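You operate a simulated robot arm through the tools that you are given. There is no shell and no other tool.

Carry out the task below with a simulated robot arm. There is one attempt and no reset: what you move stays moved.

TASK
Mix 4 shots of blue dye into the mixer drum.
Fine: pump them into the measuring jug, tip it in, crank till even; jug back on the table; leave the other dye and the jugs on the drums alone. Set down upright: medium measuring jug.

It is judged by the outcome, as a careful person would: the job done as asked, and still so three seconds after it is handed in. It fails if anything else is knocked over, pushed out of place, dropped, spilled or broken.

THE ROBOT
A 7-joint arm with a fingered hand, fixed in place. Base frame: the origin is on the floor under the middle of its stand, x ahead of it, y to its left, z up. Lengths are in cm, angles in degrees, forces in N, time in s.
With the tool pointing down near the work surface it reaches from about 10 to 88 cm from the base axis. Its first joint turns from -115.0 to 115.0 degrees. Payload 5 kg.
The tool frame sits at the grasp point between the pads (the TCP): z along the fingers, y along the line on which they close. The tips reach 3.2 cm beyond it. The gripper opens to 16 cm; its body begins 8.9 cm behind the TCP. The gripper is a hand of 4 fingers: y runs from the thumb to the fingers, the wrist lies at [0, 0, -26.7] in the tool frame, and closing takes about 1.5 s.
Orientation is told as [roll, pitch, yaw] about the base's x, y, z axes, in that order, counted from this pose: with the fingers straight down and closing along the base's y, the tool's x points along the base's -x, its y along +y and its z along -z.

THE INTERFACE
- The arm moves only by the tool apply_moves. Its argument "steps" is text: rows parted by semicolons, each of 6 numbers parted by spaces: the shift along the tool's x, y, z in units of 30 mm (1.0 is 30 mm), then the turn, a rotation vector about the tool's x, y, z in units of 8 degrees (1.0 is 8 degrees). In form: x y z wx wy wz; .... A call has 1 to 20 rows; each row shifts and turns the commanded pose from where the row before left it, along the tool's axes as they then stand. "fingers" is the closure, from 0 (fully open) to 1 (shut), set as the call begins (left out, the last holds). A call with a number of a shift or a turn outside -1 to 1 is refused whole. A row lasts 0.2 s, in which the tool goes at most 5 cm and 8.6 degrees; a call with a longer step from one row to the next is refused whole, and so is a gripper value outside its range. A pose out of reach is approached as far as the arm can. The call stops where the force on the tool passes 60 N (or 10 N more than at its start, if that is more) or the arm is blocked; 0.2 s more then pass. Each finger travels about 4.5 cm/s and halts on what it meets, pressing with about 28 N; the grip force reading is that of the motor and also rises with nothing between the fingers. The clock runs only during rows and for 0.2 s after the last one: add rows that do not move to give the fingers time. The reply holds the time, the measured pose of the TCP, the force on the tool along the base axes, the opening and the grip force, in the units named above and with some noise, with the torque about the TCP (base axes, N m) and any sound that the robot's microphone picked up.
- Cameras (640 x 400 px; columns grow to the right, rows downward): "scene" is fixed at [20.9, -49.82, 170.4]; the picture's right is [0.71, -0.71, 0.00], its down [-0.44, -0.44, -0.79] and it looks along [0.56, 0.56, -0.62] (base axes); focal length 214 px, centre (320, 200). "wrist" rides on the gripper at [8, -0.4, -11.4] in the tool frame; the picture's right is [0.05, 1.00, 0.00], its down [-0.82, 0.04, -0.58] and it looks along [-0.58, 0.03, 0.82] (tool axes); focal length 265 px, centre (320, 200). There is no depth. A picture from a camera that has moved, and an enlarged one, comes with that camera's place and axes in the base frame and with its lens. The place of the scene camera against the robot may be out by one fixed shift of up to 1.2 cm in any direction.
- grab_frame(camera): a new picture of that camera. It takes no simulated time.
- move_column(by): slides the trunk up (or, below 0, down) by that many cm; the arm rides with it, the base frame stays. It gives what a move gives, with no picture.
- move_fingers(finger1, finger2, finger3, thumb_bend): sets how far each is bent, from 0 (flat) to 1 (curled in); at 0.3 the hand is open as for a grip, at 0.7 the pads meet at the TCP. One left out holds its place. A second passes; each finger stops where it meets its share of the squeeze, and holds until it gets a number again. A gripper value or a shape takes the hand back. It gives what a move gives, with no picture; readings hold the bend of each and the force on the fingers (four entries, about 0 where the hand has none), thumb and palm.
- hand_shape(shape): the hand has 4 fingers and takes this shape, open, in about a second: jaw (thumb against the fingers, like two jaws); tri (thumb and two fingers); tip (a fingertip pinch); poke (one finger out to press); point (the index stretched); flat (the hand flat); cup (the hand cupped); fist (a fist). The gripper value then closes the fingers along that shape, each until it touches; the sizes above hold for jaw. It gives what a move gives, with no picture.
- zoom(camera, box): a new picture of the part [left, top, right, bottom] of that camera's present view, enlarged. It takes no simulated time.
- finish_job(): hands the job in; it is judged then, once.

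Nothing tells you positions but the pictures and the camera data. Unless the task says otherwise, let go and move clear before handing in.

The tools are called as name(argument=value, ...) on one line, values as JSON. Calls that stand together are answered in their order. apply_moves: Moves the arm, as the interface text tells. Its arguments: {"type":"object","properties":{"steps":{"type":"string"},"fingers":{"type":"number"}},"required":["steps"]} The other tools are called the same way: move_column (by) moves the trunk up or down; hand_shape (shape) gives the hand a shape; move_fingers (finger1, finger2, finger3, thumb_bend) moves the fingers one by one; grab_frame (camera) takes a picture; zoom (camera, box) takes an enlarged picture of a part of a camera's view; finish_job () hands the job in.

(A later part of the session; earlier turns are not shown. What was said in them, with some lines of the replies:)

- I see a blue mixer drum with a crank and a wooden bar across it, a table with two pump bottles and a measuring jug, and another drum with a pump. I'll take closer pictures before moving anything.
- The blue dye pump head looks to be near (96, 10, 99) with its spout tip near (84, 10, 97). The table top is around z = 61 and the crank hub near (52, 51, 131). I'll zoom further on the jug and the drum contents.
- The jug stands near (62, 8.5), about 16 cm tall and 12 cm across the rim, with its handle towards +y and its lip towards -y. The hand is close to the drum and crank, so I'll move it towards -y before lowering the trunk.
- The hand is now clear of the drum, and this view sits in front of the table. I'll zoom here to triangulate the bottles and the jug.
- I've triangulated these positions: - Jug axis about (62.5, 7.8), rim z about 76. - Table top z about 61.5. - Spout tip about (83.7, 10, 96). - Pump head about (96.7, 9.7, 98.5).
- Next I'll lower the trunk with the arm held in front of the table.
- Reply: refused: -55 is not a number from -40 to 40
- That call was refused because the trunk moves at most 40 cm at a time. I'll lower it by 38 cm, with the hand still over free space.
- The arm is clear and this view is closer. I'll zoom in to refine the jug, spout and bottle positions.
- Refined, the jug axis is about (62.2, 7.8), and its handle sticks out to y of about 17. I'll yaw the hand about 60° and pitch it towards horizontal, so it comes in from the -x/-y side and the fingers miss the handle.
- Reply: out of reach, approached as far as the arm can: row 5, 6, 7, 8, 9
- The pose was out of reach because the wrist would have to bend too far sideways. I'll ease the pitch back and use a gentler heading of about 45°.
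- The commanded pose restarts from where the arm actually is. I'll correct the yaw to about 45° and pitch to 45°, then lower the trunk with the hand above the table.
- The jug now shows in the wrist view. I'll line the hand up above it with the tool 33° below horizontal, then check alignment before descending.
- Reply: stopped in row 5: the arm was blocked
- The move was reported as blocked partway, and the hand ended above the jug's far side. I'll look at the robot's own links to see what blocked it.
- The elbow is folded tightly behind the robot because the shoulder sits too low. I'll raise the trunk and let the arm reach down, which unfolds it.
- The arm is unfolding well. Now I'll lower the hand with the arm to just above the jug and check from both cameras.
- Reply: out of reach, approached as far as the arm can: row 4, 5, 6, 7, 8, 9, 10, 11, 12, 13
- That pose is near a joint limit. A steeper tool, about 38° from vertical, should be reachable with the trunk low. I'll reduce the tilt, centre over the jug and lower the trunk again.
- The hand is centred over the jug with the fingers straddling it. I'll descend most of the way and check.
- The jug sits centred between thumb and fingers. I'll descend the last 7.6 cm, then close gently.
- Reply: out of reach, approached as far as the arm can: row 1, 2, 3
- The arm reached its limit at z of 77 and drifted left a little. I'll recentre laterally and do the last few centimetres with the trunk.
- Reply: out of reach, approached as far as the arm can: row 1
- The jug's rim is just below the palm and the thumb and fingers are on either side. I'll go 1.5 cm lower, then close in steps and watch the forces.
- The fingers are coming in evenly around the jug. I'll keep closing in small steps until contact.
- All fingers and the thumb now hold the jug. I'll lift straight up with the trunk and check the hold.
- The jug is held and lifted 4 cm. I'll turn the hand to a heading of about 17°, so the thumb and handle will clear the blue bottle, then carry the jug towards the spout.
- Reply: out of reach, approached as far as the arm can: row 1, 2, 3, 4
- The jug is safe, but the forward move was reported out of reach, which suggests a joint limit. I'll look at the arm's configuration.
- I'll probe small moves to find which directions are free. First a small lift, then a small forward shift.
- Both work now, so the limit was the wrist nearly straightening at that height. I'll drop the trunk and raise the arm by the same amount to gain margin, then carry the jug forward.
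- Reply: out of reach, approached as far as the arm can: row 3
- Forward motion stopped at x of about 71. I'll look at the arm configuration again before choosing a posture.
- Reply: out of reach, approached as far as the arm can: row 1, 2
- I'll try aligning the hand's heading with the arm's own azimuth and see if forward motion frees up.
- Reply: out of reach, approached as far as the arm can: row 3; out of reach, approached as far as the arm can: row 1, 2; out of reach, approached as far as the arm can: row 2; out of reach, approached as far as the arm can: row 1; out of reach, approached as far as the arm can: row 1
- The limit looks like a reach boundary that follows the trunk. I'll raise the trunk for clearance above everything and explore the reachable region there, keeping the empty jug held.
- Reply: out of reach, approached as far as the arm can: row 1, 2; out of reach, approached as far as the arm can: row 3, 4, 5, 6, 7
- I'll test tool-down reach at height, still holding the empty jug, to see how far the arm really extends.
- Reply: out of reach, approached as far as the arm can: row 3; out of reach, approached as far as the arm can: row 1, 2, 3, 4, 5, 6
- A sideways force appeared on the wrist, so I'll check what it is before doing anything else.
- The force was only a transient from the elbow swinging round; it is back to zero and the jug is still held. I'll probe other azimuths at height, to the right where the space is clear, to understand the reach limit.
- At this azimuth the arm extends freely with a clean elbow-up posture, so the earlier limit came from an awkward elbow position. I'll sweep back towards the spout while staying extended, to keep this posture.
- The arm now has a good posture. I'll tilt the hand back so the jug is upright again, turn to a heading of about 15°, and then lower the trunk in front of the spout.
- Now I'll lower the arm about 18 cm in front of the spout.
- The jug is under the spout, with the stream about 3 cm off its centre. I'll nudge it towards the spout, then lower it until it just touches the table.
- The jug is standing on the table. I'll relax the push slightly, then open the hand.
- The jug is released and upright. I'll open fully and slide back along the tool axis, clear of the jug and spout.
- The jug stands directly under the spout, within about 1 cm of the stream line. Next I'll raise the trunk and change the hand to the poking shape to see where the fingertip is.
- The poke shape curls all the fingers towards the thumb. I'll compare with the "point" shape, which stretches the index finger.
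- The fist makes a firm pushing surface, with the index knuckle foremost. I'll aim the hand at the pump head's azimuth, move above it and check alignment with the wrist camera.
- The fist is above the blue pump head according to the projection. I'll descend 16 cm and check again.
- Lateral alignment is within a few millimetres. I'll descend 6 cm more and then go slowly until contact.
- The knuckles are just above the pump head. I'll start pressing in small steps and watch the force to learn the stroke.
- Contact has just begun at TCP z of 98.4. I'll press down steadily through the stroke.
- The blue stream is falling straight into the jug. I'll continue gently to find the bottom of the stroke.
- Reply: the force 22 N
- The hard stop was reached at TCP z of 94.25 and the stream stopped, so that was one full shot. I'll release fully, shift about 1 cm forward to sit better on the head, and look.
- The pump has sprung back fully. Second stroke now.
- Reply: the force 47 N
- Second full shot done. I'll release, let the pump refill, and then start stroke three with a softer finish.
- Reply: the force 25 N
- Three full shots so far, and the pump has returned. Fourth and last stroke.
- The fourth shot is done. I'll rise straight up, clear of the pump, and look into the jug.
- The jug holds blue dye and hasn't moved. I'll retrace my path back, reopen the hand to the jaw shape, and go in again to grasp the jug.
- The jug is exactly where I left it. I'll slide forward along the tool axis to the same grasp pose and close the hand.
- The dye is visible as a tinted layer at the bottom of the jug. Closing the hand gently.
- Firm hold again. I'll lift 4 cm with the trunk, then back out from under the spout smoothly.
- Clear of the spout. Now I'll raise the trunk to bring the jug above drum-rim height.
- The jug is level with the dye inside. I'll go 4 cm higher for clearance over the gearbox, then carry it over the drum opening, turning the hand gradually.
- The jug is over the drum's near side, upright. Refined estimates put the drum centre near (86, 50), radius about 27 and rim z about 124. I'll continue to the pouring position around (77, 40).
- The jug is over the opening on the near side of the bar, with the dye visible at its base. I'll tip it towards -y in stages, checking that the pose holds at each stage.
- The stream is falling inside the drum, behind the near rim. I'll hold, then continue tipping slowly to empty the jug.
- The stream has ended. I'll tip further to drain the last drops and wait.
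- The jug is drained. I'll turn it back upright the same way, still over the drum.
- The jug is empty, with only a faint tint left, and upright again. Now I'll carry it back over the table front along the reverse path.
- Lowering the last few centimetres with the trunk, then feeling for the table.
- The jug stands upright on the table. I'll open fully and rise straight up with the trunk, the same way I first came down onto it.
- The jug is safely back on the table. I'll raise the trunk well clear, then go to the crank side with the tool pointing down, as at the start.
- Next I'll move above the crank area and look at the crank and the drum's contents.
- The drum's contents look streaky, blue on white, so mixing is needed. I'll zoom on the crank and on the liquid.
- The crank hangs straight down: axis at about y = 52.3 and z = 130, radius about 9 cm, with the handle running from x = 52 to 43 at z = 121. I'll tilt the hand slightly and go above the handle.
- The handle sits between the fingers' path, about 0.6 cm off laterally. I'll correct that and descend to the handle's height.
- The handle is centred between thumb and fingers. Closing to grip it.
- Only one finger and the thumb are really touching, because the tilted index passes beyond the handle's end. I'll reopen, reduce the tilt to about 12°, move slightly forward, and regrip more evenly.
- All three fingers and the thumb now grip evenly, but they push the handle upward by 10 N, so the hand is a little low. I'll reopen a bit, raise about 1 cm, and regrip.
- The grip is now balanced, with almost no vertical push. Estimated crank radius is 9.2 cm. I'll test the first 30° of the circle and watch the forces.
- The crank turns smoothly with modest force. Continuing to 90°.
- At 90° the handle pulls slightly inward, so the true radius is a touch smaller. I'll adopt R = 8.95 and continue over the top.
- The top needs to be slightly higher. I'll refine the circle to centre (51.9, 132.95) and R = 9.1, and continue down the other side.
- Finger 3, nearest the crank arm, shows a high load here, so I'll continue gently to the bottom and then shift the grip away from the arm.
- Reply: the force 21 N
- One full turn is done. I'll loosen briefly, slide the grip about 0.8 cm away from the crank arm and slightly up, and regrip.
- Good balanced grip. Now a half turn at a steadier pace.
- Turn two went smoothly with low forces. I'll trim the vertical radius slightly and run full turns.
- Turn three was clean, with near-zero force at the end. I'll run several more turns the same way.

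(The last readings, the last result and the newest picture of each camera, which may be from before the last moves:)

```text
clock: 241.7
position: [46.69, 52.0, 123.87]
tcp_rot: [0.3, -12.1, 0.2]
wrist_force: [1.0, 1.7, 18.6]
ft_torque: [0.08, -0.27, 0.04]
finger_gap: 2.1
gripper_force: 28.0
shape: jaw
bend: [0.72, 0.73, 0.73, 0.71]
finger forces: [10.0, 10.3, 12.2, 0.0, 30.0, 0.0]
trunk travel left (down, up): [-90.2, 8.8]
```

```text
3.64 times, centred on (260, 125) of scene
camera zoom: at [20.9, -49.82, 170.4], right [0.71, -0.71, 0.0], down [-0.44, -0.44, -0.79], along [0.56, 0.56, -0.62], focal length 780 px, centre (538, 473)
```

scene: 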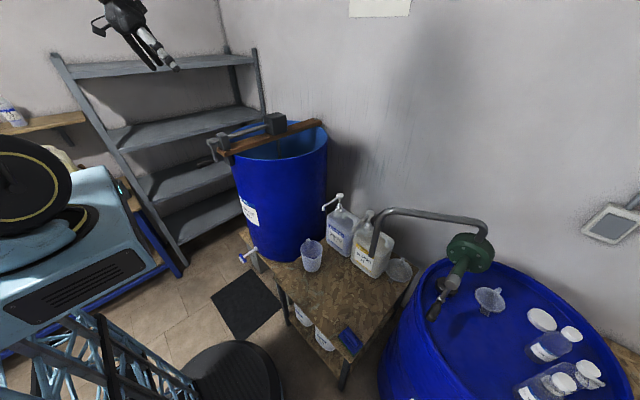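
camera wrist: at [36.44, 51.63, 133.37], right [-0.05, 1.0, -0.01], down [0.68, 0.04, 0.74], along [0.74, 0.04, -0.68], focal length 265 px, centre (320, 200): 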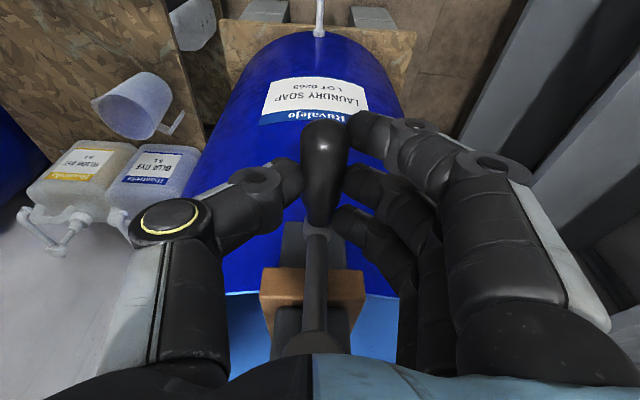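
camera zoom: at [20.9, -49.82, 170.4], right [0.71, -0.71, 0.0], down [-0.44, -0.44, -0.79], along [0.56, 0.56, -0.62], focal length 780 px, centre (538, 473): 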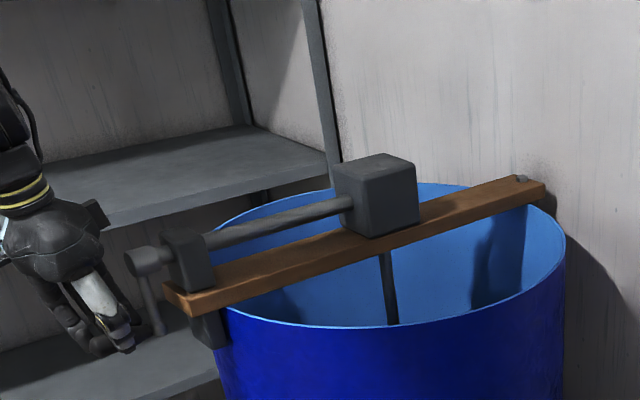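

Five turns done and the grip is stable. More turns now, with a tiny upward correction.

apply_moves(steps="-0.0386 0.937 -0.181 0 0 0;-0.0878 0.846 -0.4131 0 0 0;-0.1368 0.671 -0.6431 0 0 0;-0.1724 0.431 -0.8106 0 0 0;-0.1911 0.148 -0.8984 0 0 0;-0.1911 -0.148 -0.8984 0 0 0;-0.1724 -0.431 -0.8106 0 0 0;-0.1368 -0.671 -0.6431 0 0 0;-0.0878 -0.846 -0.4131 0 0 0;-0.0303 -0.937 -0.1422 0 0 0;0.0303 -0.937 0.1422 0 0 0;0.0878 -0.846 0.4131 0 0 0;0.1368 -0.671 0.6431 0 0 0;0.1724 -0.431 0.8106 0 0 0;0.1911 -0.148 0.8984 0 0 0;0.1911 0.148 0.8984 0 0 0;0.1724 0.431 0.8106 0 0 0;0.1368 0.671 0.6431 0 0 0;0.0878 0.846 0.4131 0 0 0;0.0303 0.937 0.1422 0 0 0")

apply_moves(steps="-0.0303 0.937 -0.1422 0 0 0;-0.0878 0.846 -0.4131 0 0 0;-0.1368 0.671 -0.6431 0 0 0;-0.1724 0.431 -0.8106 0 0 0;-0.1911 0.148 -0.8984 0 0 0;-0.1911 -0.148 -0.8984 0 0 0;-0.1724 -0.431 -0.8106 0 0 0;-0.1368 -0.671 -0.6431 0 0 0;-0.0878 -0.846 -0.4131 0 0 0;-0.0303 -0.937 -0.1422 0 0 0;0.0303 -0.937 0.1422 0 0 0;0.0878 -0.846 0.4131 0 0 0;0.1368 -0.671 0.6431 0 0 0;0.1724 -0.431 0.8106 0 0 0;0.1911 -0.148 0.8984 0 0 0;0.1911 0.148 0.8984 0 0 0;0.1724 0.431 0.8106 0 0 0;0.1368 0.671 0.6431 0 0 0;0.0878 0.846 0.4131 0 0 0;0.0303 0.937 0.1422 0 0 0")

grab_frame(camera="wrist")

```text
clock: 245.9
position: [46.6, 52.36, 124.17]
tcp_rot: [0.2, -12.1, 0.3]
wrist_force: [-5.3, 2.0, -9.4]
ft_torque: [0.03, 0.03, -0.03]
finger_gap: 1.92
gripper_force: 28.0
shape: jaw
bend: [0.72, 0.73, 0.73, 0.7]
finger forces: [9.6, 7.4, 6.0, 0.0, 20.0, 0.0]
trunk travel left (down, up): [-90.2, 8.8]
```

```text
clock: 250.1
position: [46.7, 51.98, 124.21]
tcp_rot: [0.2, -12.1, 0.1]
wrist_force: [1.7, 0.6, 9.0]
ft_torque: [0.02, -0.22, 0.02]
finger_gap: 1.98
gripper_force: 28.4
shape: jaw
bend: [0.72, 0.73, 0.73, 0.71]
finger forces: [9.1, 8.6, 9.6, 0.0, 25.4, 0.1]
trunk travel left (down, up): [-90.2, 8.8]
```

```text
taken
camera wrist: at [36.46, 51.71, 133.64], right [-0.05, 1.0, -0.01], down [0.68, 0.04, 0.74], along [0.73, 0.04, -0.68], focal length 265 px, centre (320, 200)
```

wrist: 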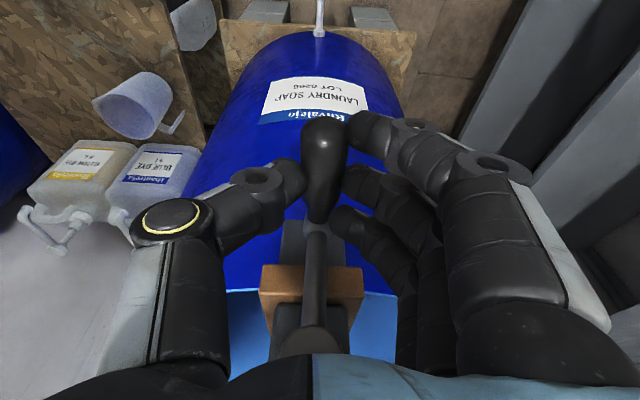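

apply_moves(steps="-0.0303 0.937 -0.1422 0 0 0;-0.0878 0.846 -0.4131 0 0 0;-0.1368 0.671 -0.6431 0 0 0;-0.1724 0.431 -0.8106 0 0 0;-0.1911 0.148 -0.8984 0 0 0;-0.1911 -0.148 -0.8984 0 0 0;-0.1724 -0.431 -0.8106 0 0 0;-0.1368 -0.671 -0.6431 0 0 0;-0.0878 -0.846 -0.4131 0 0 0;-0.0303 -0.937 -0.1422 0 0 0;0.0303 -0.937 0.1422 0 0 0;0.0878 -0.846 0.4131 0 0 0;0.1368 -0.671 0.6431 0 0 0;0.1724 -0.431 0.8106 0 0 0;0.1911 -0.148 0.8984 0 0 0;0.1911 0.148 0.8984 0 0 0;0.1724 0.431 0.8106 0 0 0;0.1368 0.671 0.6431 0 0 0;0.0878 0.846 0.4131 0 0 0;0.0303 0.937 0.1422 0 0 0")

apply_moves(steps="-0.0303 0.937 -0.1422 0 0 0;-0.0878 0.846 -0.4131 0 0 0;-0.1368 0.671 -0.6431 0 0 0;-0.1724 0.431 -0.8106 0 0 0;-0.1911 0.148 -0.8984 0 0 0;-0.1911 -0.148 -0.8984 0 0 0;-0.1724 -0.431 -0.8106 0 0 0;-0.1368 -0.671 -0.6431 0 0 0;-0.0878 -0.846 -0.4131 0 0 0;-0.0303 -0.937 -0.1422 0 0 0;0.0303 -0.937 0.1422 0 0 0;0.0878 -0.846 0.4131 0 0 0;0.1368 -0.671 0.6431 0 0 0;0.1724 -0.431 0.8106 0 0 0;0.1911 -0.148 0.8984 0 0 0;0.1911 0.148 0.8984 0 0 0;0.1724 0.431 0.8106 0 0 0;0.1368 0.671 0.6431 0 0 0;0.0878 0.846 0.4131 0 0 0;0.0303 0.937 0.1422 0 0 0")

apply_moves(steps="-0.0303 0.937 -0.1422 0 0 0;-0.0878 0.846 -0.4131 0 0 0;-0.1368 0.671 -0.6431 0 0 0;-0.1724 0.431 -0.8106 0 0 0;-0.1911 0.148 -0.8984 0 0 0;-0.1911 -0.148 -0.8984 0 0 0;-0.1724 -0.431 -0.8106 0 0 0;-0.1368 -0.671 -0.6431 0 0 0;-0.0878 -0.846 -0.4131 0 0 0;-0.0303 -0.937 -0.1422 0 0 0;0.0303 -0.937 0.1422 0 0 0;0.0878 -0.846 0.4131 0 0 0;0.1368 -0.671 0.6431 0 0 0;0.1724 -0.431 0.8106 0 0 0;0.1911 -0.148 0.8984 0 0 0;0.1911 0.148 0.8984 0 0 0;0.1724 0.431 0.8106 0 0 0;0.1368 0.671 0.6431 0 0 0;0.0878 0.846 0.4131 0 0 0;0.0303 0.937 0.1422 0 0 0")

grab_frame(camera="wrist")

```text
clock: 254.3
position: [46.64, 51.93, 124.31]
tcp_rot: [0.4, -12.2, 0.1]
wrist_force: [-10.5, 2.7, 19.1]
ft_torque: [0.11, 0.04, 0.08]
finger_gap: 2.06
gripper_force: 28.4
shape: jaw
bend: [0.72, 0.73, 0.73, 0.71]
finger forces: [11.2, 10.5, 10.9, 0.0, 29.3, 0.1]
trunk travel left (down, up): [-90.2, 8.8]
```

```text
clock: 258.5
position: [46.66, 52.24, 124.33]
tcp_rot: [0.2, -12.2, 0.1]
wrist_force: [-2.8, 1.0, 9.9]
ft_torque: [0.06, -0.14, 0.01]
finger_gap: 2.03
gripper_force: 28.1
shape: jaw
bend: [0.72, 0.73, 0.73, 0.71]
finger forces: [9.5, 8.6, 9.0, 0.0, 25.1, 0.0]
trunk travel left (down, up): [-90.2, 8.8]
```

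```text
clock: 262.7
position: [46.6, 51.91, 124.16]
tcp_rot: [0.1, -12.1, 0.2]
wrist_force: [0.9, 1.1, -0.1]
ft_torque: [-0.01, -0.02, -0.01]
finger_gap: 1.21
gripper_force: 28.0
shape: jaw
bend: [0.74, 0.74, 0.74, 0.73]
finger forces: [0.1, 0.0, 0.1, 0.0, 0.1, 0.0]
trunk travel left (down, up): [-90.2, 8.8]
```

```text
taken
camera wrist: at [36.37, 51.58, 133.56], right [-0.05, 1.0, -0.01], down [0.68, 0.04, 0.74], along [0.73, 0.03, -0.68], focal length 265 px, centre (320, 200)
```

wrist: 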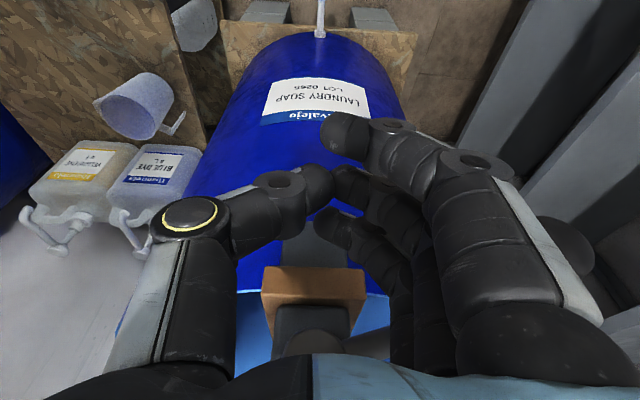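

The handle slipped out of the fingers during the tenth turn and now sits on the +y side, with no harm done. I'll rise with the hand closed and look into the drum to judge the mix.

apply_moves(steps="-0.2 0 -0.94 0 0 0;-0.2 0 -0.94 0 0 0;-0.2 0 -0.94 0 0 0;-0.2 0 -0.94 0 0 0;-0.2 0 -0.94 0 0 0;-0.2 0 -0.94 0 0 0;-0.2 0 -0.94 0 0 0;-0.2 0 -0.94 0 0 0;-0.2 0 -0.94 0 0 0;-0.2 0 -0.94 0 0 0;-0.2 0 -0.94 0 0 0;0 0 0 0 0 0")

grab_frame(camera="wrist")

zoom(camera="scene", box=[180, 70, 340, 180])

```text
clock: 265.3
position: [46.73, 51.7, 155.69]
tcp_rot: [0.2, -12.1, 0.2]
wrist_force: [0.6, 0.1, -0.7]
ft_torque: [-0.01, 0.04, -0.03]
finger_gap: 1.18
gripper_force: 27.9
shape: jaw
bend: [0.74, 0.74, 0.74, 0.73]
finger forces: [0.0, 0.0, 0.0, 0.0, 0.0, 0.0]
trunk travel left (down, up): [-90.2, 8.8]
```

```text
taken
camera wrist: at [36.61, 51.45, 165.16], right [-0.05, 1.0, -0.01], down [0.68, 0.04, 0.73], along [0.73, 0.03, -0.68], focal length 265 px, centre (320, 200)
```

wrist: 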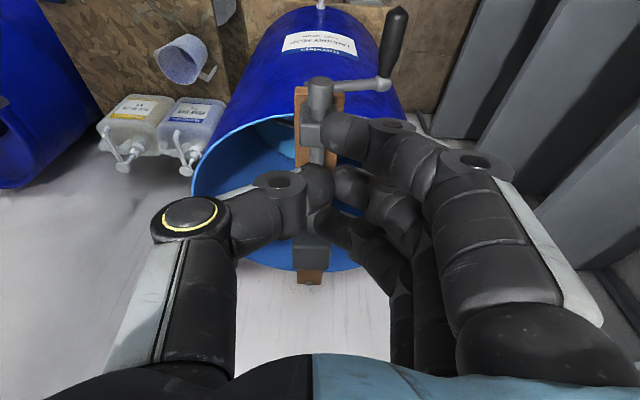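

```text
3.64 times, centred on (260, 125) of scene
camera zoom: at [20.9, -49.82, 170.4], right [0.71, -0.71, 0.0], down [-0.44, -0.44, -0.79], along [0.56, 0.56, -0.62], focal length 780 px, centre (538, 473)
```

zoom: 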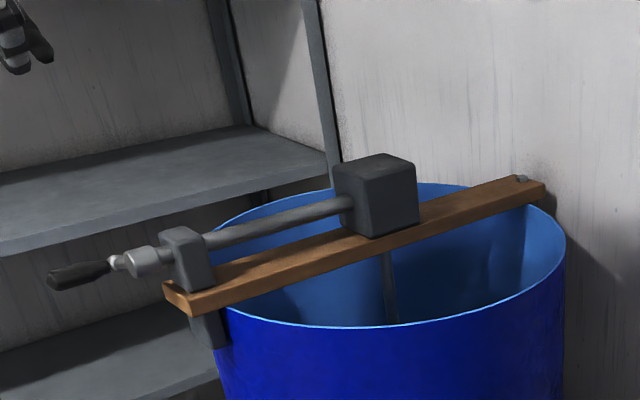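

zoom(camera="wrist", box=[200, 100, 320, 200])

```text
4.00 times, centred on (260, 150) of wrist
camera zoom: at [36.61, 51.45, 165.16], right [-0.05, 1.0, -0.01], down [0.68, 0.04, 0.73], along [0.73, 0.03, -0.68], focal length 1062 px, centre (560, 400)
```

zoom: 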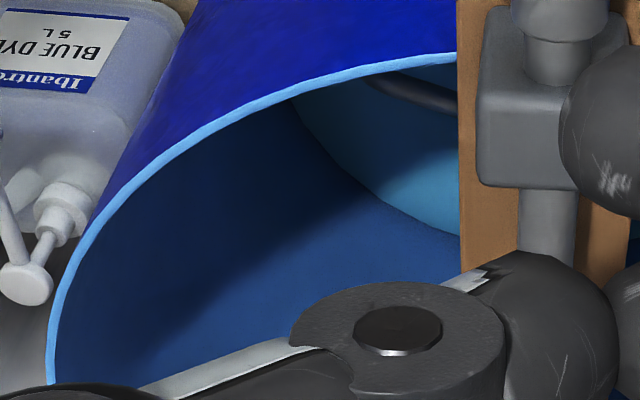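

The liquid now looks evenly blue-teal from here. I'll go to the earlier viewpoint for a proper comparison.

apply_moves(steps="0.3 -0.9 -0.3 0 0.5 0;0.3 -0.9 -0.3 0 0.5 0;0.3 -0.9 -0.3 0 0.5 0;0.3 -0.9 -0.3 0 0 0;0.3 -0.9 -0.3 0 0 0;0 0 0 0 0 0;0 0 0 0 0 0", fingers=0)

grab_frame(camera="wrist")

zoom(camera="wrist", box=[270, 150, 430, 260])

```text
clock: 266.9
position: [41.92, 38.46, 160.05]
tcp_rot: [0.3, -0.1, 0.2]
wrist_force: [-0.6, -0.8, 0.4]
ft_torque: [0.01, -0.01, -0.01]
finger_gap: 16.02
gripper_force: 0.0
shape: jaw
bend: [0.3, 0.3, 0.3, 0.3]
finger forces: [0.0, 0.0, 0.0, 0.0, 0.0, 0.1]
trunk travel left (down, up): [-90.2, 8.8]
```

```text
taken
camera wrist: at [33.85, 38.09, 171.39], right [-0.06, 1.0, 0.0], down [0.81, 0.04, 0.58], along [0.58, 0.03, -0.82], focal length 265 px, centre (320, 200)
```

wrist: 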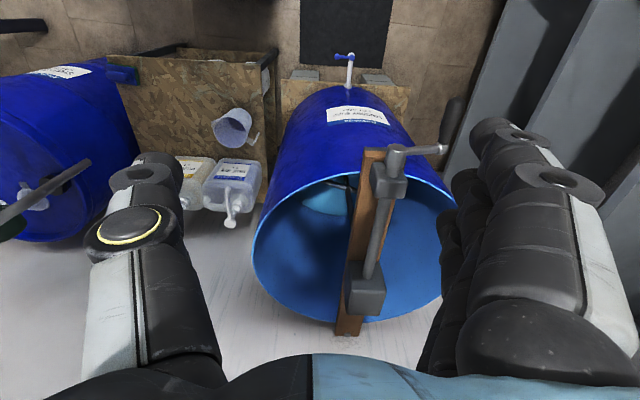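

```text
3.64 times, centred on (350, 205) of wrist
camera zoom: at [33.85, 38.09, 171.39], right [-0.06, 1.0, 0.0], down [0.81, 0.04, 0.58], along [0.58, 0.03, -0.82], focal length 965 px, centre (211, 182)
```

zoom: 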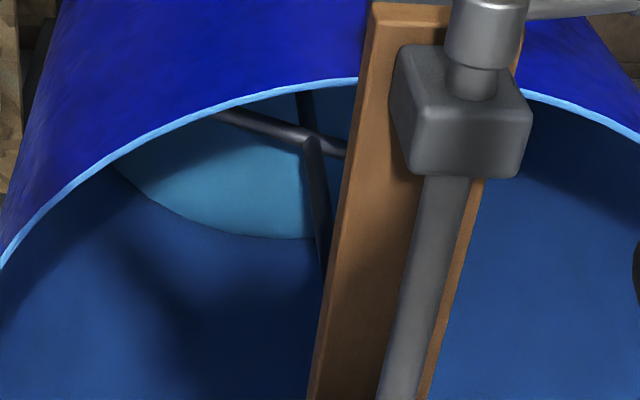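

zoom(camera="wrist", box=[295, 170, 365, 220])

grab_frame(camera="scene")

```text
8.00 times, centred on (330, 195) of wrist
camera zoom: at [33.85, 38.09, 171.39], right [-0.06, 1.0, 0.0], down [0.81, 0.04, 0.58], along [0.58, 0.03, -0.82], focal length 2123 px, centre (240, 240)
```

zoom: 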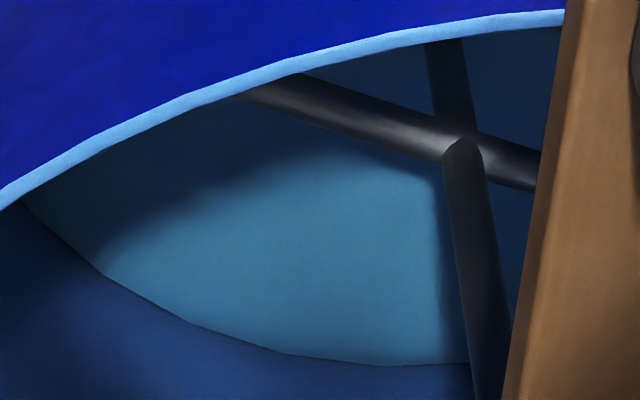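

```text
taken
```

scene: 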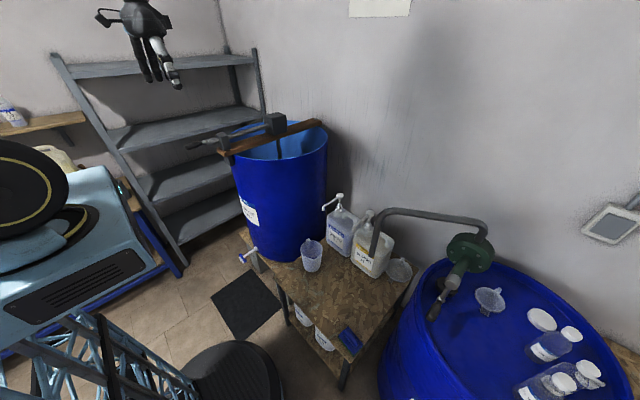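

The surface looks uniformly blue with no streaks left. I'll check it once more from above the drum to see more of it.

apply_moves(steps="-0.8 -0.35 -0.3 0 0 0;-0.8 -0.35 -0.3 0 0 0;-0.8 -0.35 -0.3 0 0 0;-0.8 -0.35 -0.3 0 0 0;-0.8 -0.35 -0.3 0 0 0;-0.8 -0.35 -0.3 0 0 0;-0.8 -0.35 -0.3 0 0 0;-0.8 -0.35 0 0 0 0;0 0 0 0 0 0")

grab_frame(camera="wrist")

```text
clock: 268.9
position: [61.02, 30.19, 166.32]
tcp_rot: [0.1, -0.1, 0.2]
wrist_force: [-0.8, 0.1, 0.5]
ft_torque: [0.01, -0.04, 0.0]
finger_gap: 15.99
gripper_force: 0.2
shape: jaw
bend: [0.3, 0.3, 0.3, 0.3]
finger forces: [0.0, 0.1, 0.0, 0.0, 0.0, 0.0]
trunk travel left (down, up): [-90.2, 8.8]
```

```text
taken
camera wrist: at [52.98, 29.74, 177.53], right [-0.06, 1.0, 0.0], down [0.81, 0.04, 0.58], along [0.58, 0.03, -0.82], focal length 265 px, centre (320, 200)
```

wrist: 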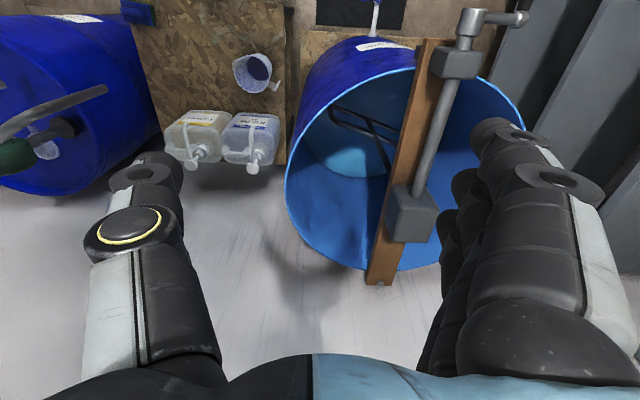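

zoom(camera="wrist", box=[290, 70, 430, 190])

zoom(camera="wrist", box=[215, 40, 295, 110])

zoom(camera="scene", box=[260, 180, 400, 300])

```text
3.33 times, centred on (360, 130) of wrist
camera zoom: at [52.98, 29.74, 177.53], right [-0.06, 1.0, 0.0], down [0.81, 0.04, 0.58], along [0.58, 0.03, -0.82], focal length 885 px, centre (187, 433)
```

zoom: 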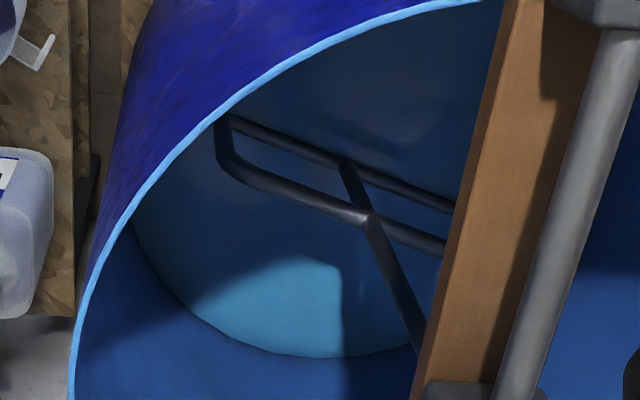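

```text
5.71 times, centred on (255, 75) of wrist
camera zoom: at [52.98, 29.74, 177.53], right [-0.06, 1.0, 0.0], down [0.81, 0.04, 0.58], along [0.58, 0.03, -0.82], focal length 1517 px, centre (691, 914)
```

zoom: 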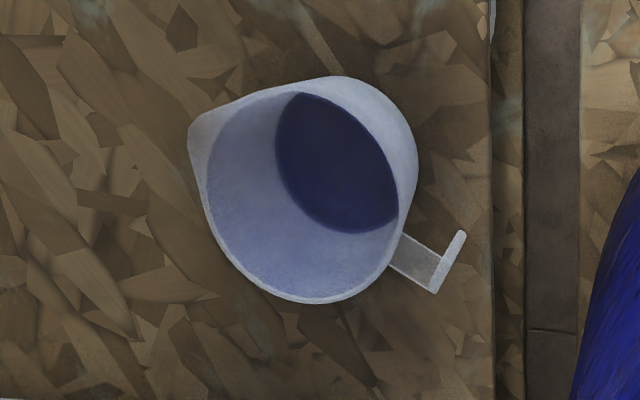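

```text
3.33 times, centred on (330, 240) of scene
camera zoom: at [20.9, -49.82, 170.4], right [0.71, -0.71, 0.0], down [-0.44, -0.44, -0.79], along [0.56, 0.56, -0.62], focal length 715 px, centre (287, 67)
```

zoom: 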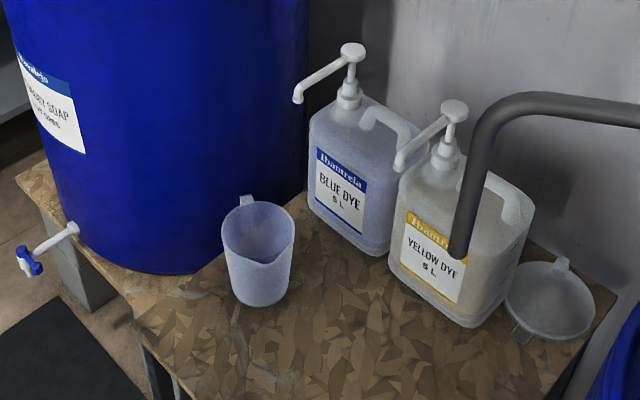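

zoom(camera="wrist", box=[330, 80, 400, 130])

zoom(camera="wrist", box=[310, 120, 390, 180])

```text
8.00 times, centred on (365, 105) of wrist
camera zoom: at [52.98, 29.74, 177.53], right [-0.06, 1.0, 0.0], down [0.81, 0.04, 0.58], along [0.58, 0.03, -0.82], focal length 2123 px, centre (-40, 960)
```

zoom: 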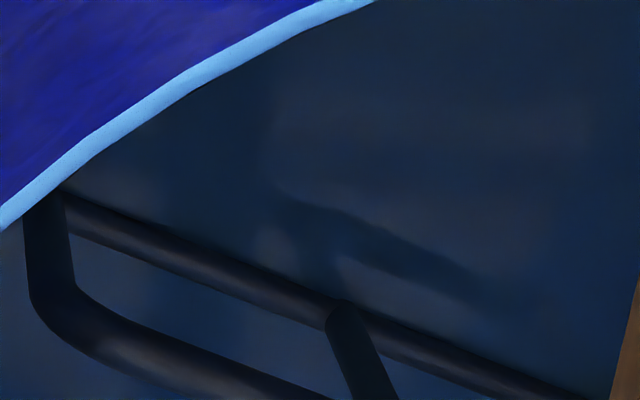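

```text
6.67 times, centred on (350, 150) of wrist
camera zoom: at [52.98, 29.74, 177.53], right [-0.06, 1.0, 0.0], down [0.81, 0.04, 0.58], along [0.58, 0.03, -0.82], focal length 1769 px, centre (120, 533)
```

zoom: 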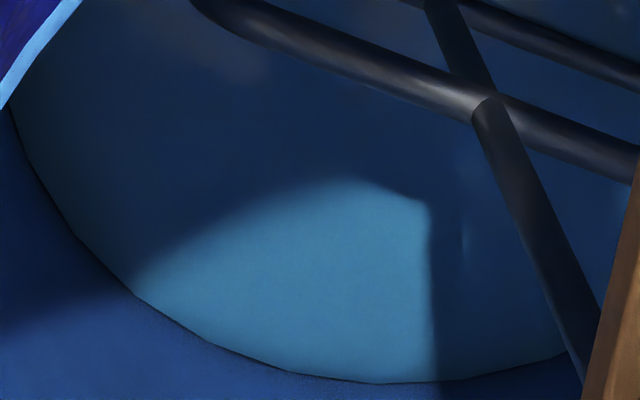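

The mix looks even everywhere I can see. For certainty I'll add a few more turns; the handle is now at about 75° on the +y side, so I'll go back above it.

apply_moves(steps="0.433 0.924 0.09 0 0 0;0.433 0.924 0.09 0 0 0;0.433 0.924 0.09 0 0 0;0.433 0.924 0.09 0 0 0;0.433 0.924 0.09 0 0 0;0.433 0.924 0.09 0 0 0;0.433 0.924 0.09 0 0 0;0.433 0.924 0.09 0 0 0;0.433 0.924 0.09 0 0 0;0.433 0.924 0.09 0 0 0;0.433 0.924 0.09 0 0 0;0 0 0 0 -0.75 0;0 0 0 0 -0.75 0;0 0 0 0 0 0")

grab_frame(camera="wrist")

```text
clock: 271.9
position: [47.06, 60.39, 163.52]
tcp_rot: [0.2, -12.1, 0.2]
wrist_force: [0.0, -0.9, 0.4]
ft_torque: [-0.01, 0.04, 0.0]
finger_gap: 16.01
gripper_force: 0.1
shape: jaw
bend: [0.3, 0.3, 0.3, 0.3]
finger forces: [0.1, 0.0, 0.1, 0.0, 0.1, 0.0]
trunk travel left (down, up): [-90.2, 8.8]
```

```text
taken
camera wrist: at [36.74, 60.02, 172.87], right [-0.05, 1.0, -0.01], down [0.68, 0.04, 0.74], along [0.73, 0.03, -0.68], focal length 265 px, centre (320, 200)
```

wrist: 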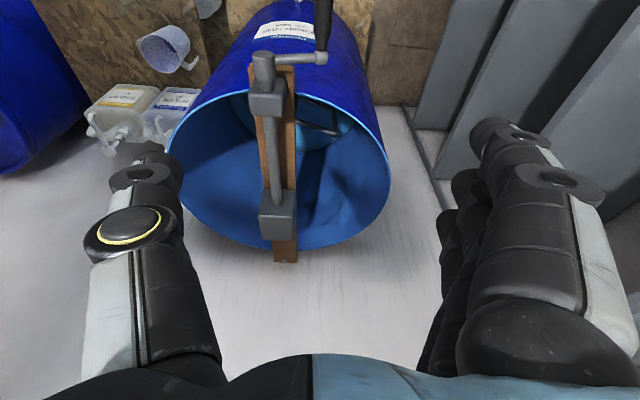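

apply_moves(steps="0.208 0 0.978 0 0 0;0.208 0 0.978 0 0 0;0.208 0 0.978 0 0 0;0.208 0 0.978 0 0 0;0.208 0 0.978 0 0 0;0.208 0 0.978 0 0 0;0.208 0 0.978 0 0 0;0.208 0 0.978 0 0 0;0.208 0 0.978 0 0 0;0 0 0 0 0 0")

grab_frame(camera="wrist")

zoom(camera="scene", box=[170, 70, 290, 180])

```text
clock: 274.1
position: [46.85, 60.37, 136.31]
tcp_rot: [0.2, -12.2, 0.2]
wrist_force: [0.1, 0.4, 0.2]
ft_torque: [0.0, -0.01, 0.0]
finger_gap: 15.99
gripper_force: 0.1
shape: jaw
bend: [0.3, 0.3, 0.3, 0.3]
finger forces: [0.1, 0.1, 0.0, 0.1, 0.0, 0.0]
trunk travel left (down, up): [-90.2, 8.8]
```

```text
taken
camera wrist: at [36.54, 59.97, 145.71], right [-0.05, 1.0, -0.01], down [0.68, 0.04, 0.74], along [0.73, 0.03, -0.68], focal length 265 px, centre (320, 200)
```

wrist: 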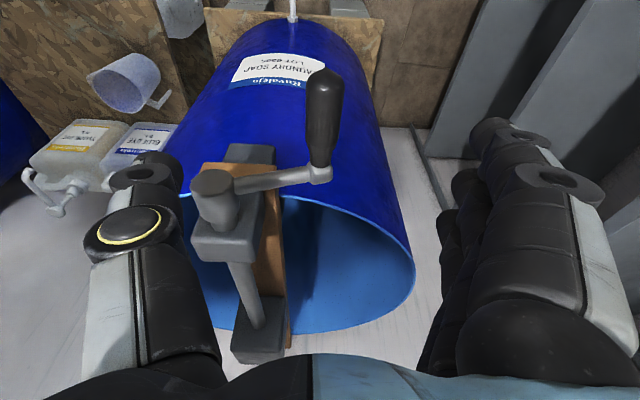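

```text
3.64 times, centred on (230, 125) of scene
camera zoom: at [20.9, -49.82, 170.4], right [0.71, -0.71, 0.0], down [-0.44, -0.44, -0.79], along [0.56, 0.56, -0.62], focal length 780 px, centre (647, 473)
```

zoom: 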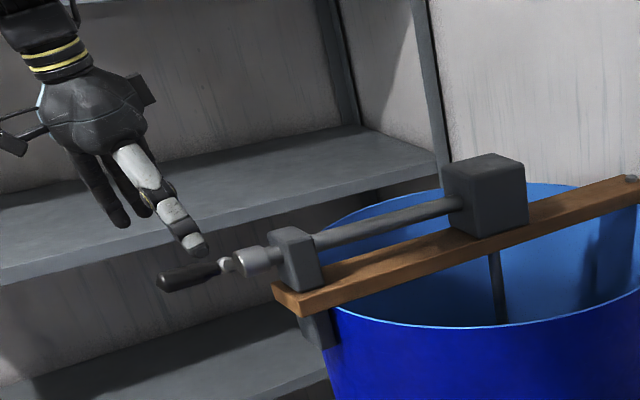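

apply_moves(steps="0.146 0.01 0.685 0 0 0;0.146 0.01 0.685 0 0 0;0.146 0.01 0.685 0 0 0;0 0 0 0 0 0")

apply_moves(steps="0 0 0 0 0 0;0 0 0 0 0 0;0 0 0 0 0 0;0 0 0 0 0 0;0 0 0 0 0 0;0 0 0 0 0 0", fingers=0.75)

grab_frame(camera="wrist")

```text
clock: 275.1
position: [46.78, 60.3, 129.93]
tcp_rot: [0.2, -12.2, 0.3]
wrist_force: [0.3, 0.0, 0.8]
ft_torque: [0.07, 0.01, 0.0]
finger_gap: 16.01
gripper_force: 0.1
shape: jaw
bend: [0.3, 0.3, 0.3, 0.3]
finger forces: [0.0, 0.1, 0.0, 0.1, 0.1, 0.0]
trunk travel left (down, up): [-90.2, 8.8]
```

```text
clock: 276.5
position: [46.9, 60.37, 129.94]
tcp_rot: [0.1, -12.0, 0.2]
wrist_force: [0.3, 1.0, 0.4]
ft_torque: [-0.04, 0.0, 0.04]
finger_gap: 4.04
gripper_force: 0.0
shape: jaw
bend: [0.73, 0.73, 0.73, 0.7]
finger forces: [0.0, 0.0, 0.0, 0.0, 0.0, 0.0]
trunk travel left (down, up): [-90.2, 8.8]
```

```text
taken
camera wrist: at [36.61, 60.06, 139.33], right [-0.05, 1.0, -0.01], down [0.68, 0.04, 0.73], along [0.73, 0.03, -0.68], focal length 265 px, centre (320, 200)
```

wrist: 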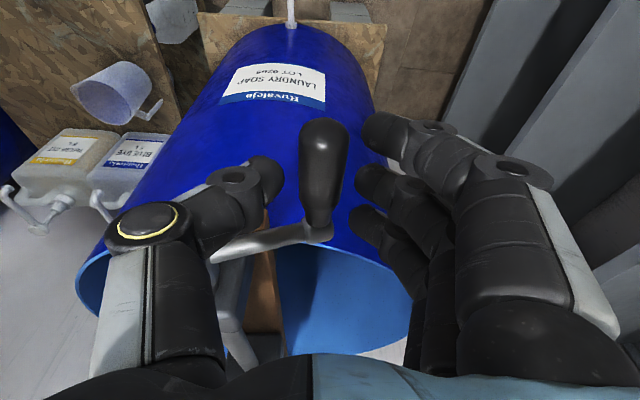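

apply_moves(steps="0 0 0 0 0 0;0 0 0 0 0 0;0 0 0 0 0 0;0 0 0 0 0 0;0 0 0 0 0 0", fingers=1.0)

grab_frame(camera="wrist")

```text
clock: 277.7
position: [46.8, 60.45, 130.01]
tcp_rot: [0.1, -12.0, 0.2]
wrist_force: [0.1, 1.1, -1.6]
ft_torque: [0.04, -0.06, 0.02]
finger_gap: 2.03
gripper_force: 27.3
shape: jaw
bend: [0.72, 0.72, 0.72, 0.7]
finger forces: [8.5, 8.1, 7.7, 0.0, 24.0, 0.0]
trunk travel left (down, up): [-90.2, 8.8]
```

```text
taken
camera wrist: at [36.62, 60.08, 139.32], right [-0.05, 1.0, -0.01], down [0.68, 0.04, 0.73], along [0.73, 0.03, -0.68], focal length 265 px, centre (320, 200)
```

wrist: 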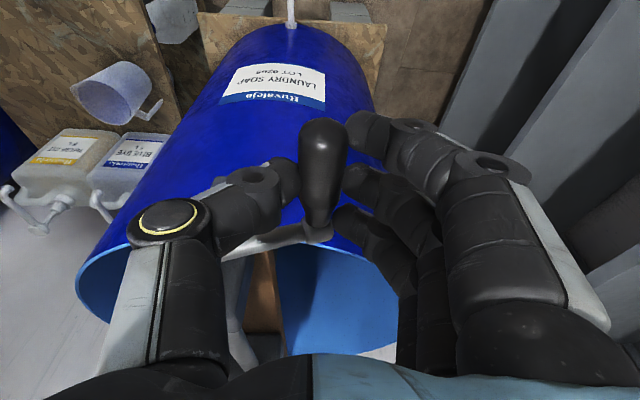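

Gripped again with an even hold. I'll run four more turns starting from here.

apply_moves(steps="-0.1911 0.148 -0.8984 0 0 0;-0.1911 -0.148 -0.8984 0 0 0;-0.1724 -0.431 -0.8106 0 0 0;-0.1368 -0.671 -0.6431 0 0 0;-0.0878 -0.846 -0.4131 0 0 0;-0.0303 -0.937 -0.1422 0 0 0;0.0303 -0.937 0.1422 0 0 0;0.0878 -0.846 0.4131 0 0 0;0.1368 -0.671 0.6431 0 0 0;0.1724 -0.431 0.8106 0 0 0;0.1911 -0.148 0.8984 0 0 0;0.1911 0.148 0.8984 0 0 0;0.1724 0.431 0.8106 0 0 0;0.1368 0.671 0.6431 0 0 0;0.0878 0.846 0.4131 0 0 0;0.0303 0.937 0.1422 0 0 0;-0.0303 0.937 -0.1422 0 0 0;-0.0878 0.846 -0.4131 0 0 0;-0.1368 0.671 -0.6431 0 0 0;-0.1724 0.431 -0.8106 0 0 0")

apply_moves(steps="-0.1911 0.148 -0.8984 0 0 0;-0.1911 -0.148 -0.8984 0 0 0;-0.1724 -0.431 -0.8106 0 0 0;-0.1368 -0.671 -0.6431 0 0 0;-0.0878 -0.846 -0.4131 0 0 0;-0.0303 -0.937 -0.1422 0 0 0;0.0303 -0.937 0.1422 0 0 0;0.0878 -0.846 0.4131 0 0 0;0.1368 -0.671 0.6431 0 0 0;0.1724 -0.431 0.8106 0 0 0;0.1911 -0.148 0.8984 0 0 0;0.1911 0.148 0.8984 0 0 0;0.1724 0.431 0.8106 0 0 0;0.1368 0.671 0.6431 0 0 0;0.0878 0.846 0.4131 0 0 0;0.0303 0.937 0.1422 0 0 0;-0.0303 0.937 -0.1422 0 0 0;-0.0878 0.846 -0.4131 0 0 0;-0.1368 0.671 -0.6431 0 0 0;-0.1724 0.431 -0.8106 0 0 0")

grab_frame(camera="wrist")

```text
clock: 281.9
position: [46.74, 60.47, 129.8]
tcp_rot: [0.2, -12.1, 0.2]
wrist_force: [4.0, -4.6, 1.5]
ft_torque: [-0.12, -0.18, -0.03]
finger_gap: 2.02
gripper_force: 28.0
shape: jaw
bend: [0.72, 0.72, 0.72, 0.7]
finger forces: [7.9, 7.8, 8.2, 0.1, 29.2, 0.0]
trunk travel left (down, up): [-90.2, 8.8]
```

```text
clock: 286.1
position: [46.78, 60.57, 130.24]
tcp_rot: [0.2, -12.1, 0.2]
wrist_force: [-4.5, -4.0, 1.8]
ft_torque: [-0.07, 0.0, 0.02]
finger_gap: 2.02
gripper_force: 28.3
shape: jaw
bend: [0.72, 0.72, 0.72, 0.7]
finger forces: [8.9, 8.3, 8.6, 0.1, 28.4, 0.0]
trunk travel left (down, up): [-90.2, 8.8]
```

```text
taken
camera wrist: at [36.58, 60.16, 139.61], right [-0.05, 1.0, -0.01], down [0.68, 0.04, 0.74], along [0.73, 0.04, -0.68], focal length 265 px, centre (320, 200)
```

wrist: 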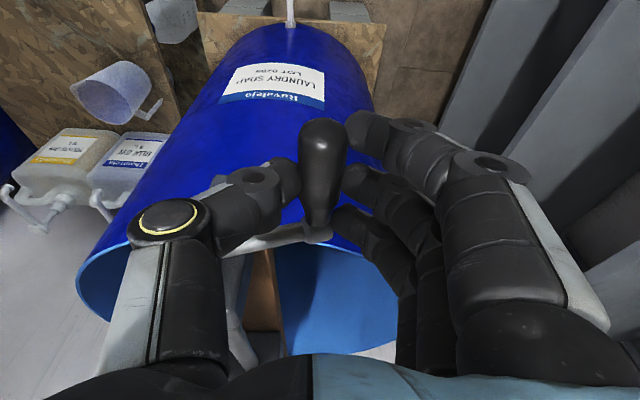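

Very steady. One more full turn, then on round to the bottom so the crank ends hanging down as it was.

apply_moves(steps="-0.1911 0.148 -0.8984 0 0 0;-0.1911 -0.148 -0.8984 0 0 0;-0.1724 -0.431 -0.8106 0 0 0;-0.1368 -0.671 -0.6431 0 0 0;-0.0878 -0.846 -0.4131 0 0 0;-0.0303 -0.937 -0.1422 0 0 0;0.0303 -0.937 0.1422 0 0 0;0.0878 -0.846 0.4131 0 0 0;0.1368 -0.671 0.6431 0 0 0;0.1724 -0.431 0.8106 0 0 0;0.1911 -0.148 0.8984 0 0 0;0.1911 0.148 0.8984 0 0 0;0.1724 0.431 0.8106 0 0 0;0.1368 0.671 0.6431 0 0 0;0.0878 0.846 0.4131 0 0 0;0.0303 0.937 0.1422 0 0 0;-0.0303 0.937 -0.1422 0 0 0;-0.0878 0.846 -0.4131 0 0 0;-0.1368 0.671 -0.6431 0 0 0;-0.1724 0.431 -0.8106 0 0 0")

apply_moves(steps="-0.1911 0.148 -0.8984 0 0 0;-0.1911 -0.148 -0.8984 0 0 0;-0.1724 -0.431 -0.8106 0 0 0;-0.1368 -0.671 -0.6431 0 0 0;-0.0878 -0.846 -0.4131 0 0 0;-0.0303 -0.937 -0.1422 0 0 0;0.0303 -0.937 0.1422 0 0 0;0.0878 -0.846 0.4131 0 0 0;0.1368 -0.671 0.6431 0 0 0;0.1724 -0.431 0.8106 0 0 0;0.1911 -0.148 0.8984 0 0 0;0.1911 0.148 0.8984 0 0 0;0.1724 0.431 0.8106 0 0 0;0.1368 0.671 0.6431 0 0 0;0.0878 0.846 0.4131 0 0 0;0.0303 0.937 0.1422 0 0 0;0 0 0 0 0 0")

grab_frame(camera="wrist")

```text
clock: 290.3
position: [46.73, 60.68, 130.02]
tcp_rot: [0.3, -12.1, 0.1]
wrist_force: [-3.9, -8.4, 3.0]
ft_torque: [-0.22, -0.05, -0.03]
finger_gap: 2.04
gripper_force: 28.2
shape: jaw
bend: [0.72, 0.72, 0.72, 0.7]
finger forces: [8.0, 7.5, 7.7, 0.0, 31.3, 0.0]
trunk travel left (down, up): [-90.2, 8.8]
```

```text
clock: 293.9
position: [46.84, 51.59, 123.93]
tcp_rot: [0.2, -12.0, 0.2]
wrist_force: [-11.5, 2.3, -0.8]
ft_torque: [0.05, 0.12, 0.06]
finger_gap: 2.05
gripper_force: 28.0
shape: jaw
bend: [0.72, 0.72, 0.72, 0.71]
finger forces: [10.3, 9.1, 8.6, 0.0, 25.0, 0.1]
trunk travel left (down, up): [-90.2, 8.8]
```

```text
taken
camera wrist: at [36.62, 51.18, 133.35], right [-0.06, 1.0, -0.01], down [0.68, 0.04, 0.73], along [0.73, 0.04, -0.68], focal length 265 px, centre (320, 200)
```

wrist: 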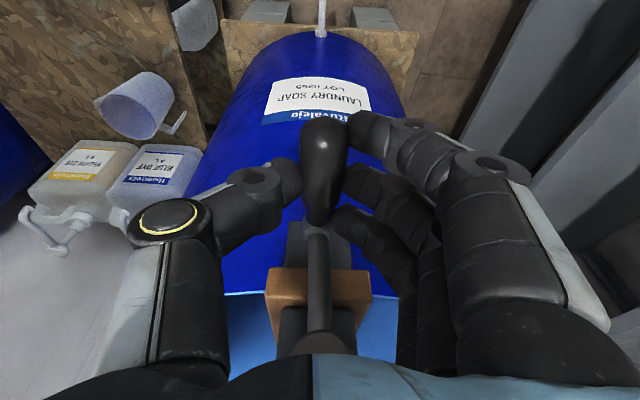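

The crank is back at the bottom after about 13 turns. I'll open the hand and rise clear.

apply_moves(steps="0 0 0 0 0 0;0 0 0 0 0 0;0 0 0 0 0 0;0 0 0 0 0 0;0 0 0 0 0 0;0 0 0 0 0 0;0 0 0 0 0 0;0 0 0 0 0 0", fingers=0)

apply_moves(steps="-0.2 0 -0.94 0 0 0;-0.2 0 -0.94 0 0 0;-0.2 0 -0.94 0 0 0;-0.2 0 -0.94 0 0 0;-0.2 0 -0.94 0 0 0;-0.2 0 -0.94 0 0 0;-0.2 0 -0.94 0 0 0;-0.2 0 -0.94 0 0 0;-0.2 0 -0.94 0 0 0;-0.2 0 -0.94 0 0 0;-0.2 0 -0.94 0 0 0;-0.2 0 -0.94 0 0 0;0 0 0 0 0 0")

apply_moves(steps="0.3 -0.9 -0.2 0 0.5 0;0.3 -0.9 -0.2 0 0.5 0;0.3 -0.9 -0.2 0 0.5 0;0.3 -0.9 -0.2 0 0 0;0.3 -0.9 -0.2 0 0 0;0 0 0 0 0 0")

grab_frame(camera="wrist")

zoom(camera="wrist", box=[280, 150, 400, 240])

grab_frame(camera="scene")

```text
clock: 295.7
position: [46.99, 51.51, 124.02]
tcp_rot: [0.1, -12.0, 0.3]
wrist_force: [0.5, -0.2, 0.0]
ft_torque: [-0.03, -0.01, -0.02]
finger_gap: 16.04
gripper_force: 0.0
shape: jaw
bend: [0.3, 0.3, 0.3, 0.3]
finger forces: [0.1, 0.0, 0.0, 0.1, 0.0, 0.0]
trunk travel left (down, up): [-90.2, 8.8]
```

```text
clock: 298.5
position: [46.73, 51.77, 158.57]
tcp_rot: [0.0, -12.1, 0.3]
wrist_force: [-0.3, -0.6, 0.2]
ft_torque: [0.0, 0.01, 0.01]
finger_gap: 15.99
gripper_force: 0.1
shape: jaw
bend: [0.3, 0.3, 0.3, 0.3]
finger forces: [0.0, 0.0, 0.0, 0.1, 0.0, 0.0]
trunk travel left (down, up): [-90.2, 8.8]
```

```text
clock: 299.9
position: [42.33, 38.46, 161.05]
tcp_rot: [0.1, 0.0, 0.1]
wrist_force: [0.7, 0.9, -0.8]
ft_torque: [-0.02, 0.01, 0.0]
finger_gap: 15.98
gripper_force: 0.1
shape: jaw
bend: [0.3, 0.3, 0.3, 0.3]
finger forces: [0.0, 0.1, 0.1, 0.1, 0.1, 0.1]
trunk travel left (down, up): [-90.2, 8.8]
```

```text
taken
camera wrist: at [34.29, 38.01, 172.42], right [-0.06, 1.0, 0.0], down [0.82, 0.04, 0.58], along [0.58, 0.03, -0.82], focal length 265 px, centre (320, 200)
```

wrist: 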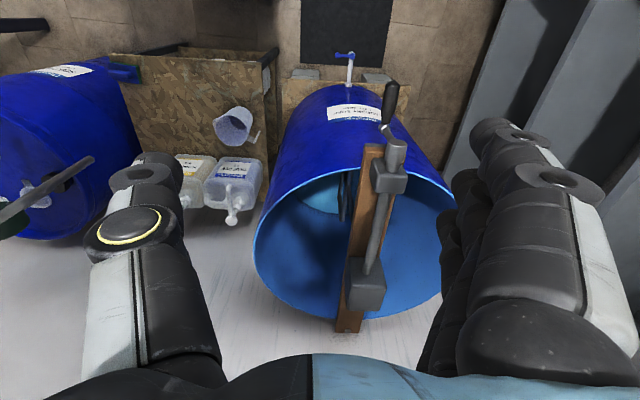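

```text
4.44 times, centred on (340, 195) of wrist
camera zoom: at [34.29, 38.01, 172.42], right [-0.06, 1.0, 0.0], down [0.82, 0.04, 0.58], along [0.58, 0.03, -0.82], focal length 1180 px, centre (231, 222)
```

zoom: 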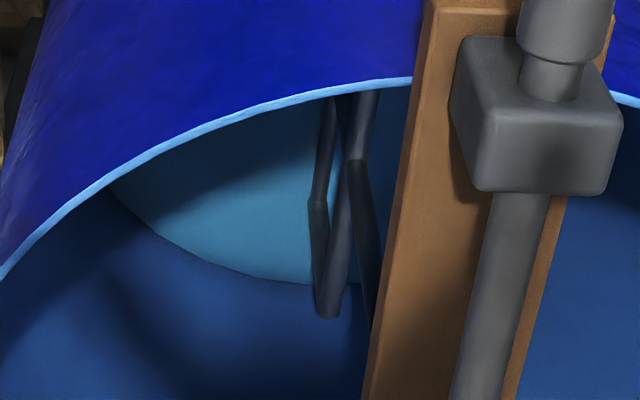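

```text
taken
```

scene: 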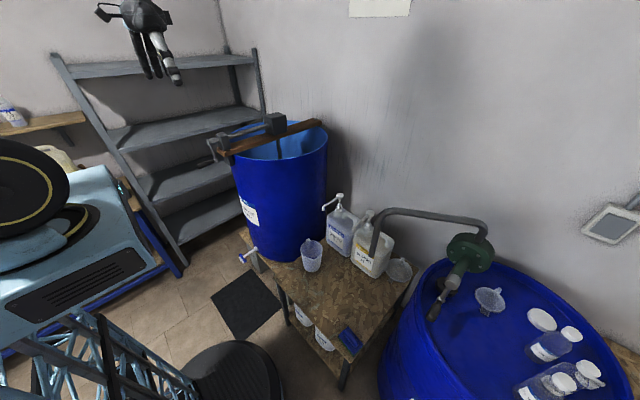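

The mix is even, with no streaks at all. I'll compare the table scene with the very first picture before handing in.

zoom(camera="scene", box=[230, 170, 430, 295])

zoom(camera="scene", box=[190, 90, 350, 190])

```text
3.20 times, centred on (330, 232) of scene
camera zoom: at [20.9, -49.82, 170.4], right [0.71, -0.71, 0.0], down [-0.44, -0.44, -0.79], along [0.56, 0.56, -0.62], focal length 686 px, centre (288, 96)
```

zoom: 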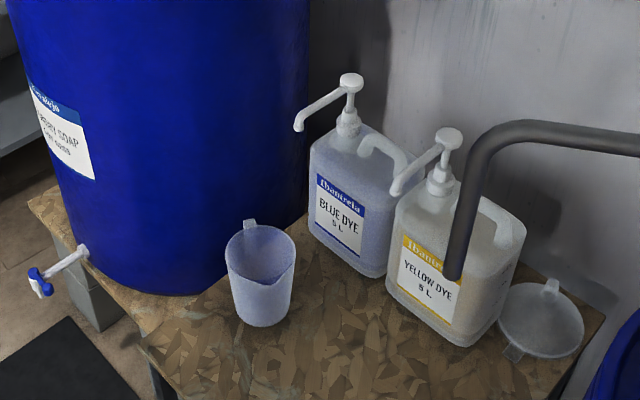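

```text
4.00 times, centred on (270, 140) of scene
camera zoom: at [20.9, -49.82, 170.4], right [0.71, -0.71, 0.0], down [-0.44, -0.44, -0.79], along [0.56, 0.56, -0.62], focal length 858 px, centre (520, 440)
```

zoom: 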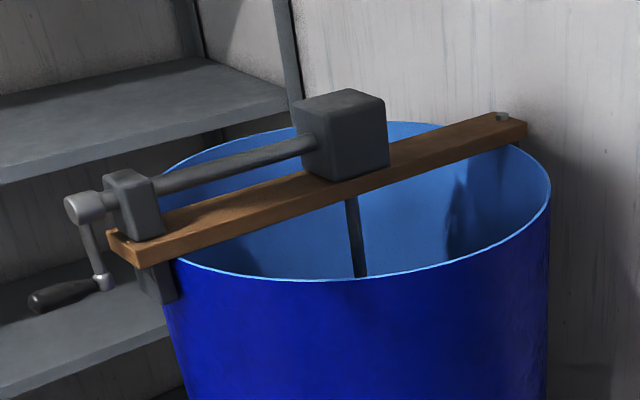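

Everything matches the first picture except the jug, which now stands upright and empty on the table. The bottles haven't moved, the crank hangs as before, the drum's contents are evenly blue and the hand is clear. Handing in.

finish_job()

```text
The job is handed in.
```

The blue dye is mixed into the drum. I pumped four full shots into the measuring jug and tipped it into the drum. I then cranked about 13 turns, until the liquid was an even blue with no streaks.

- **Jug:** it stands upright on the table, empty apart from a light blue tint on the inside. It is about 9 cm from where it started, towards the dye bottles.
- **Crank:** the handle slipped out of the hand once, during the tenth turn. I regripped it and carried on, and it now hangs down as it did at the start.
- **Everything else:** the dye bottles are where they were, and I didn't touch the yellow dye or the jugs on the drums. I saw no spills or anything knocked over.
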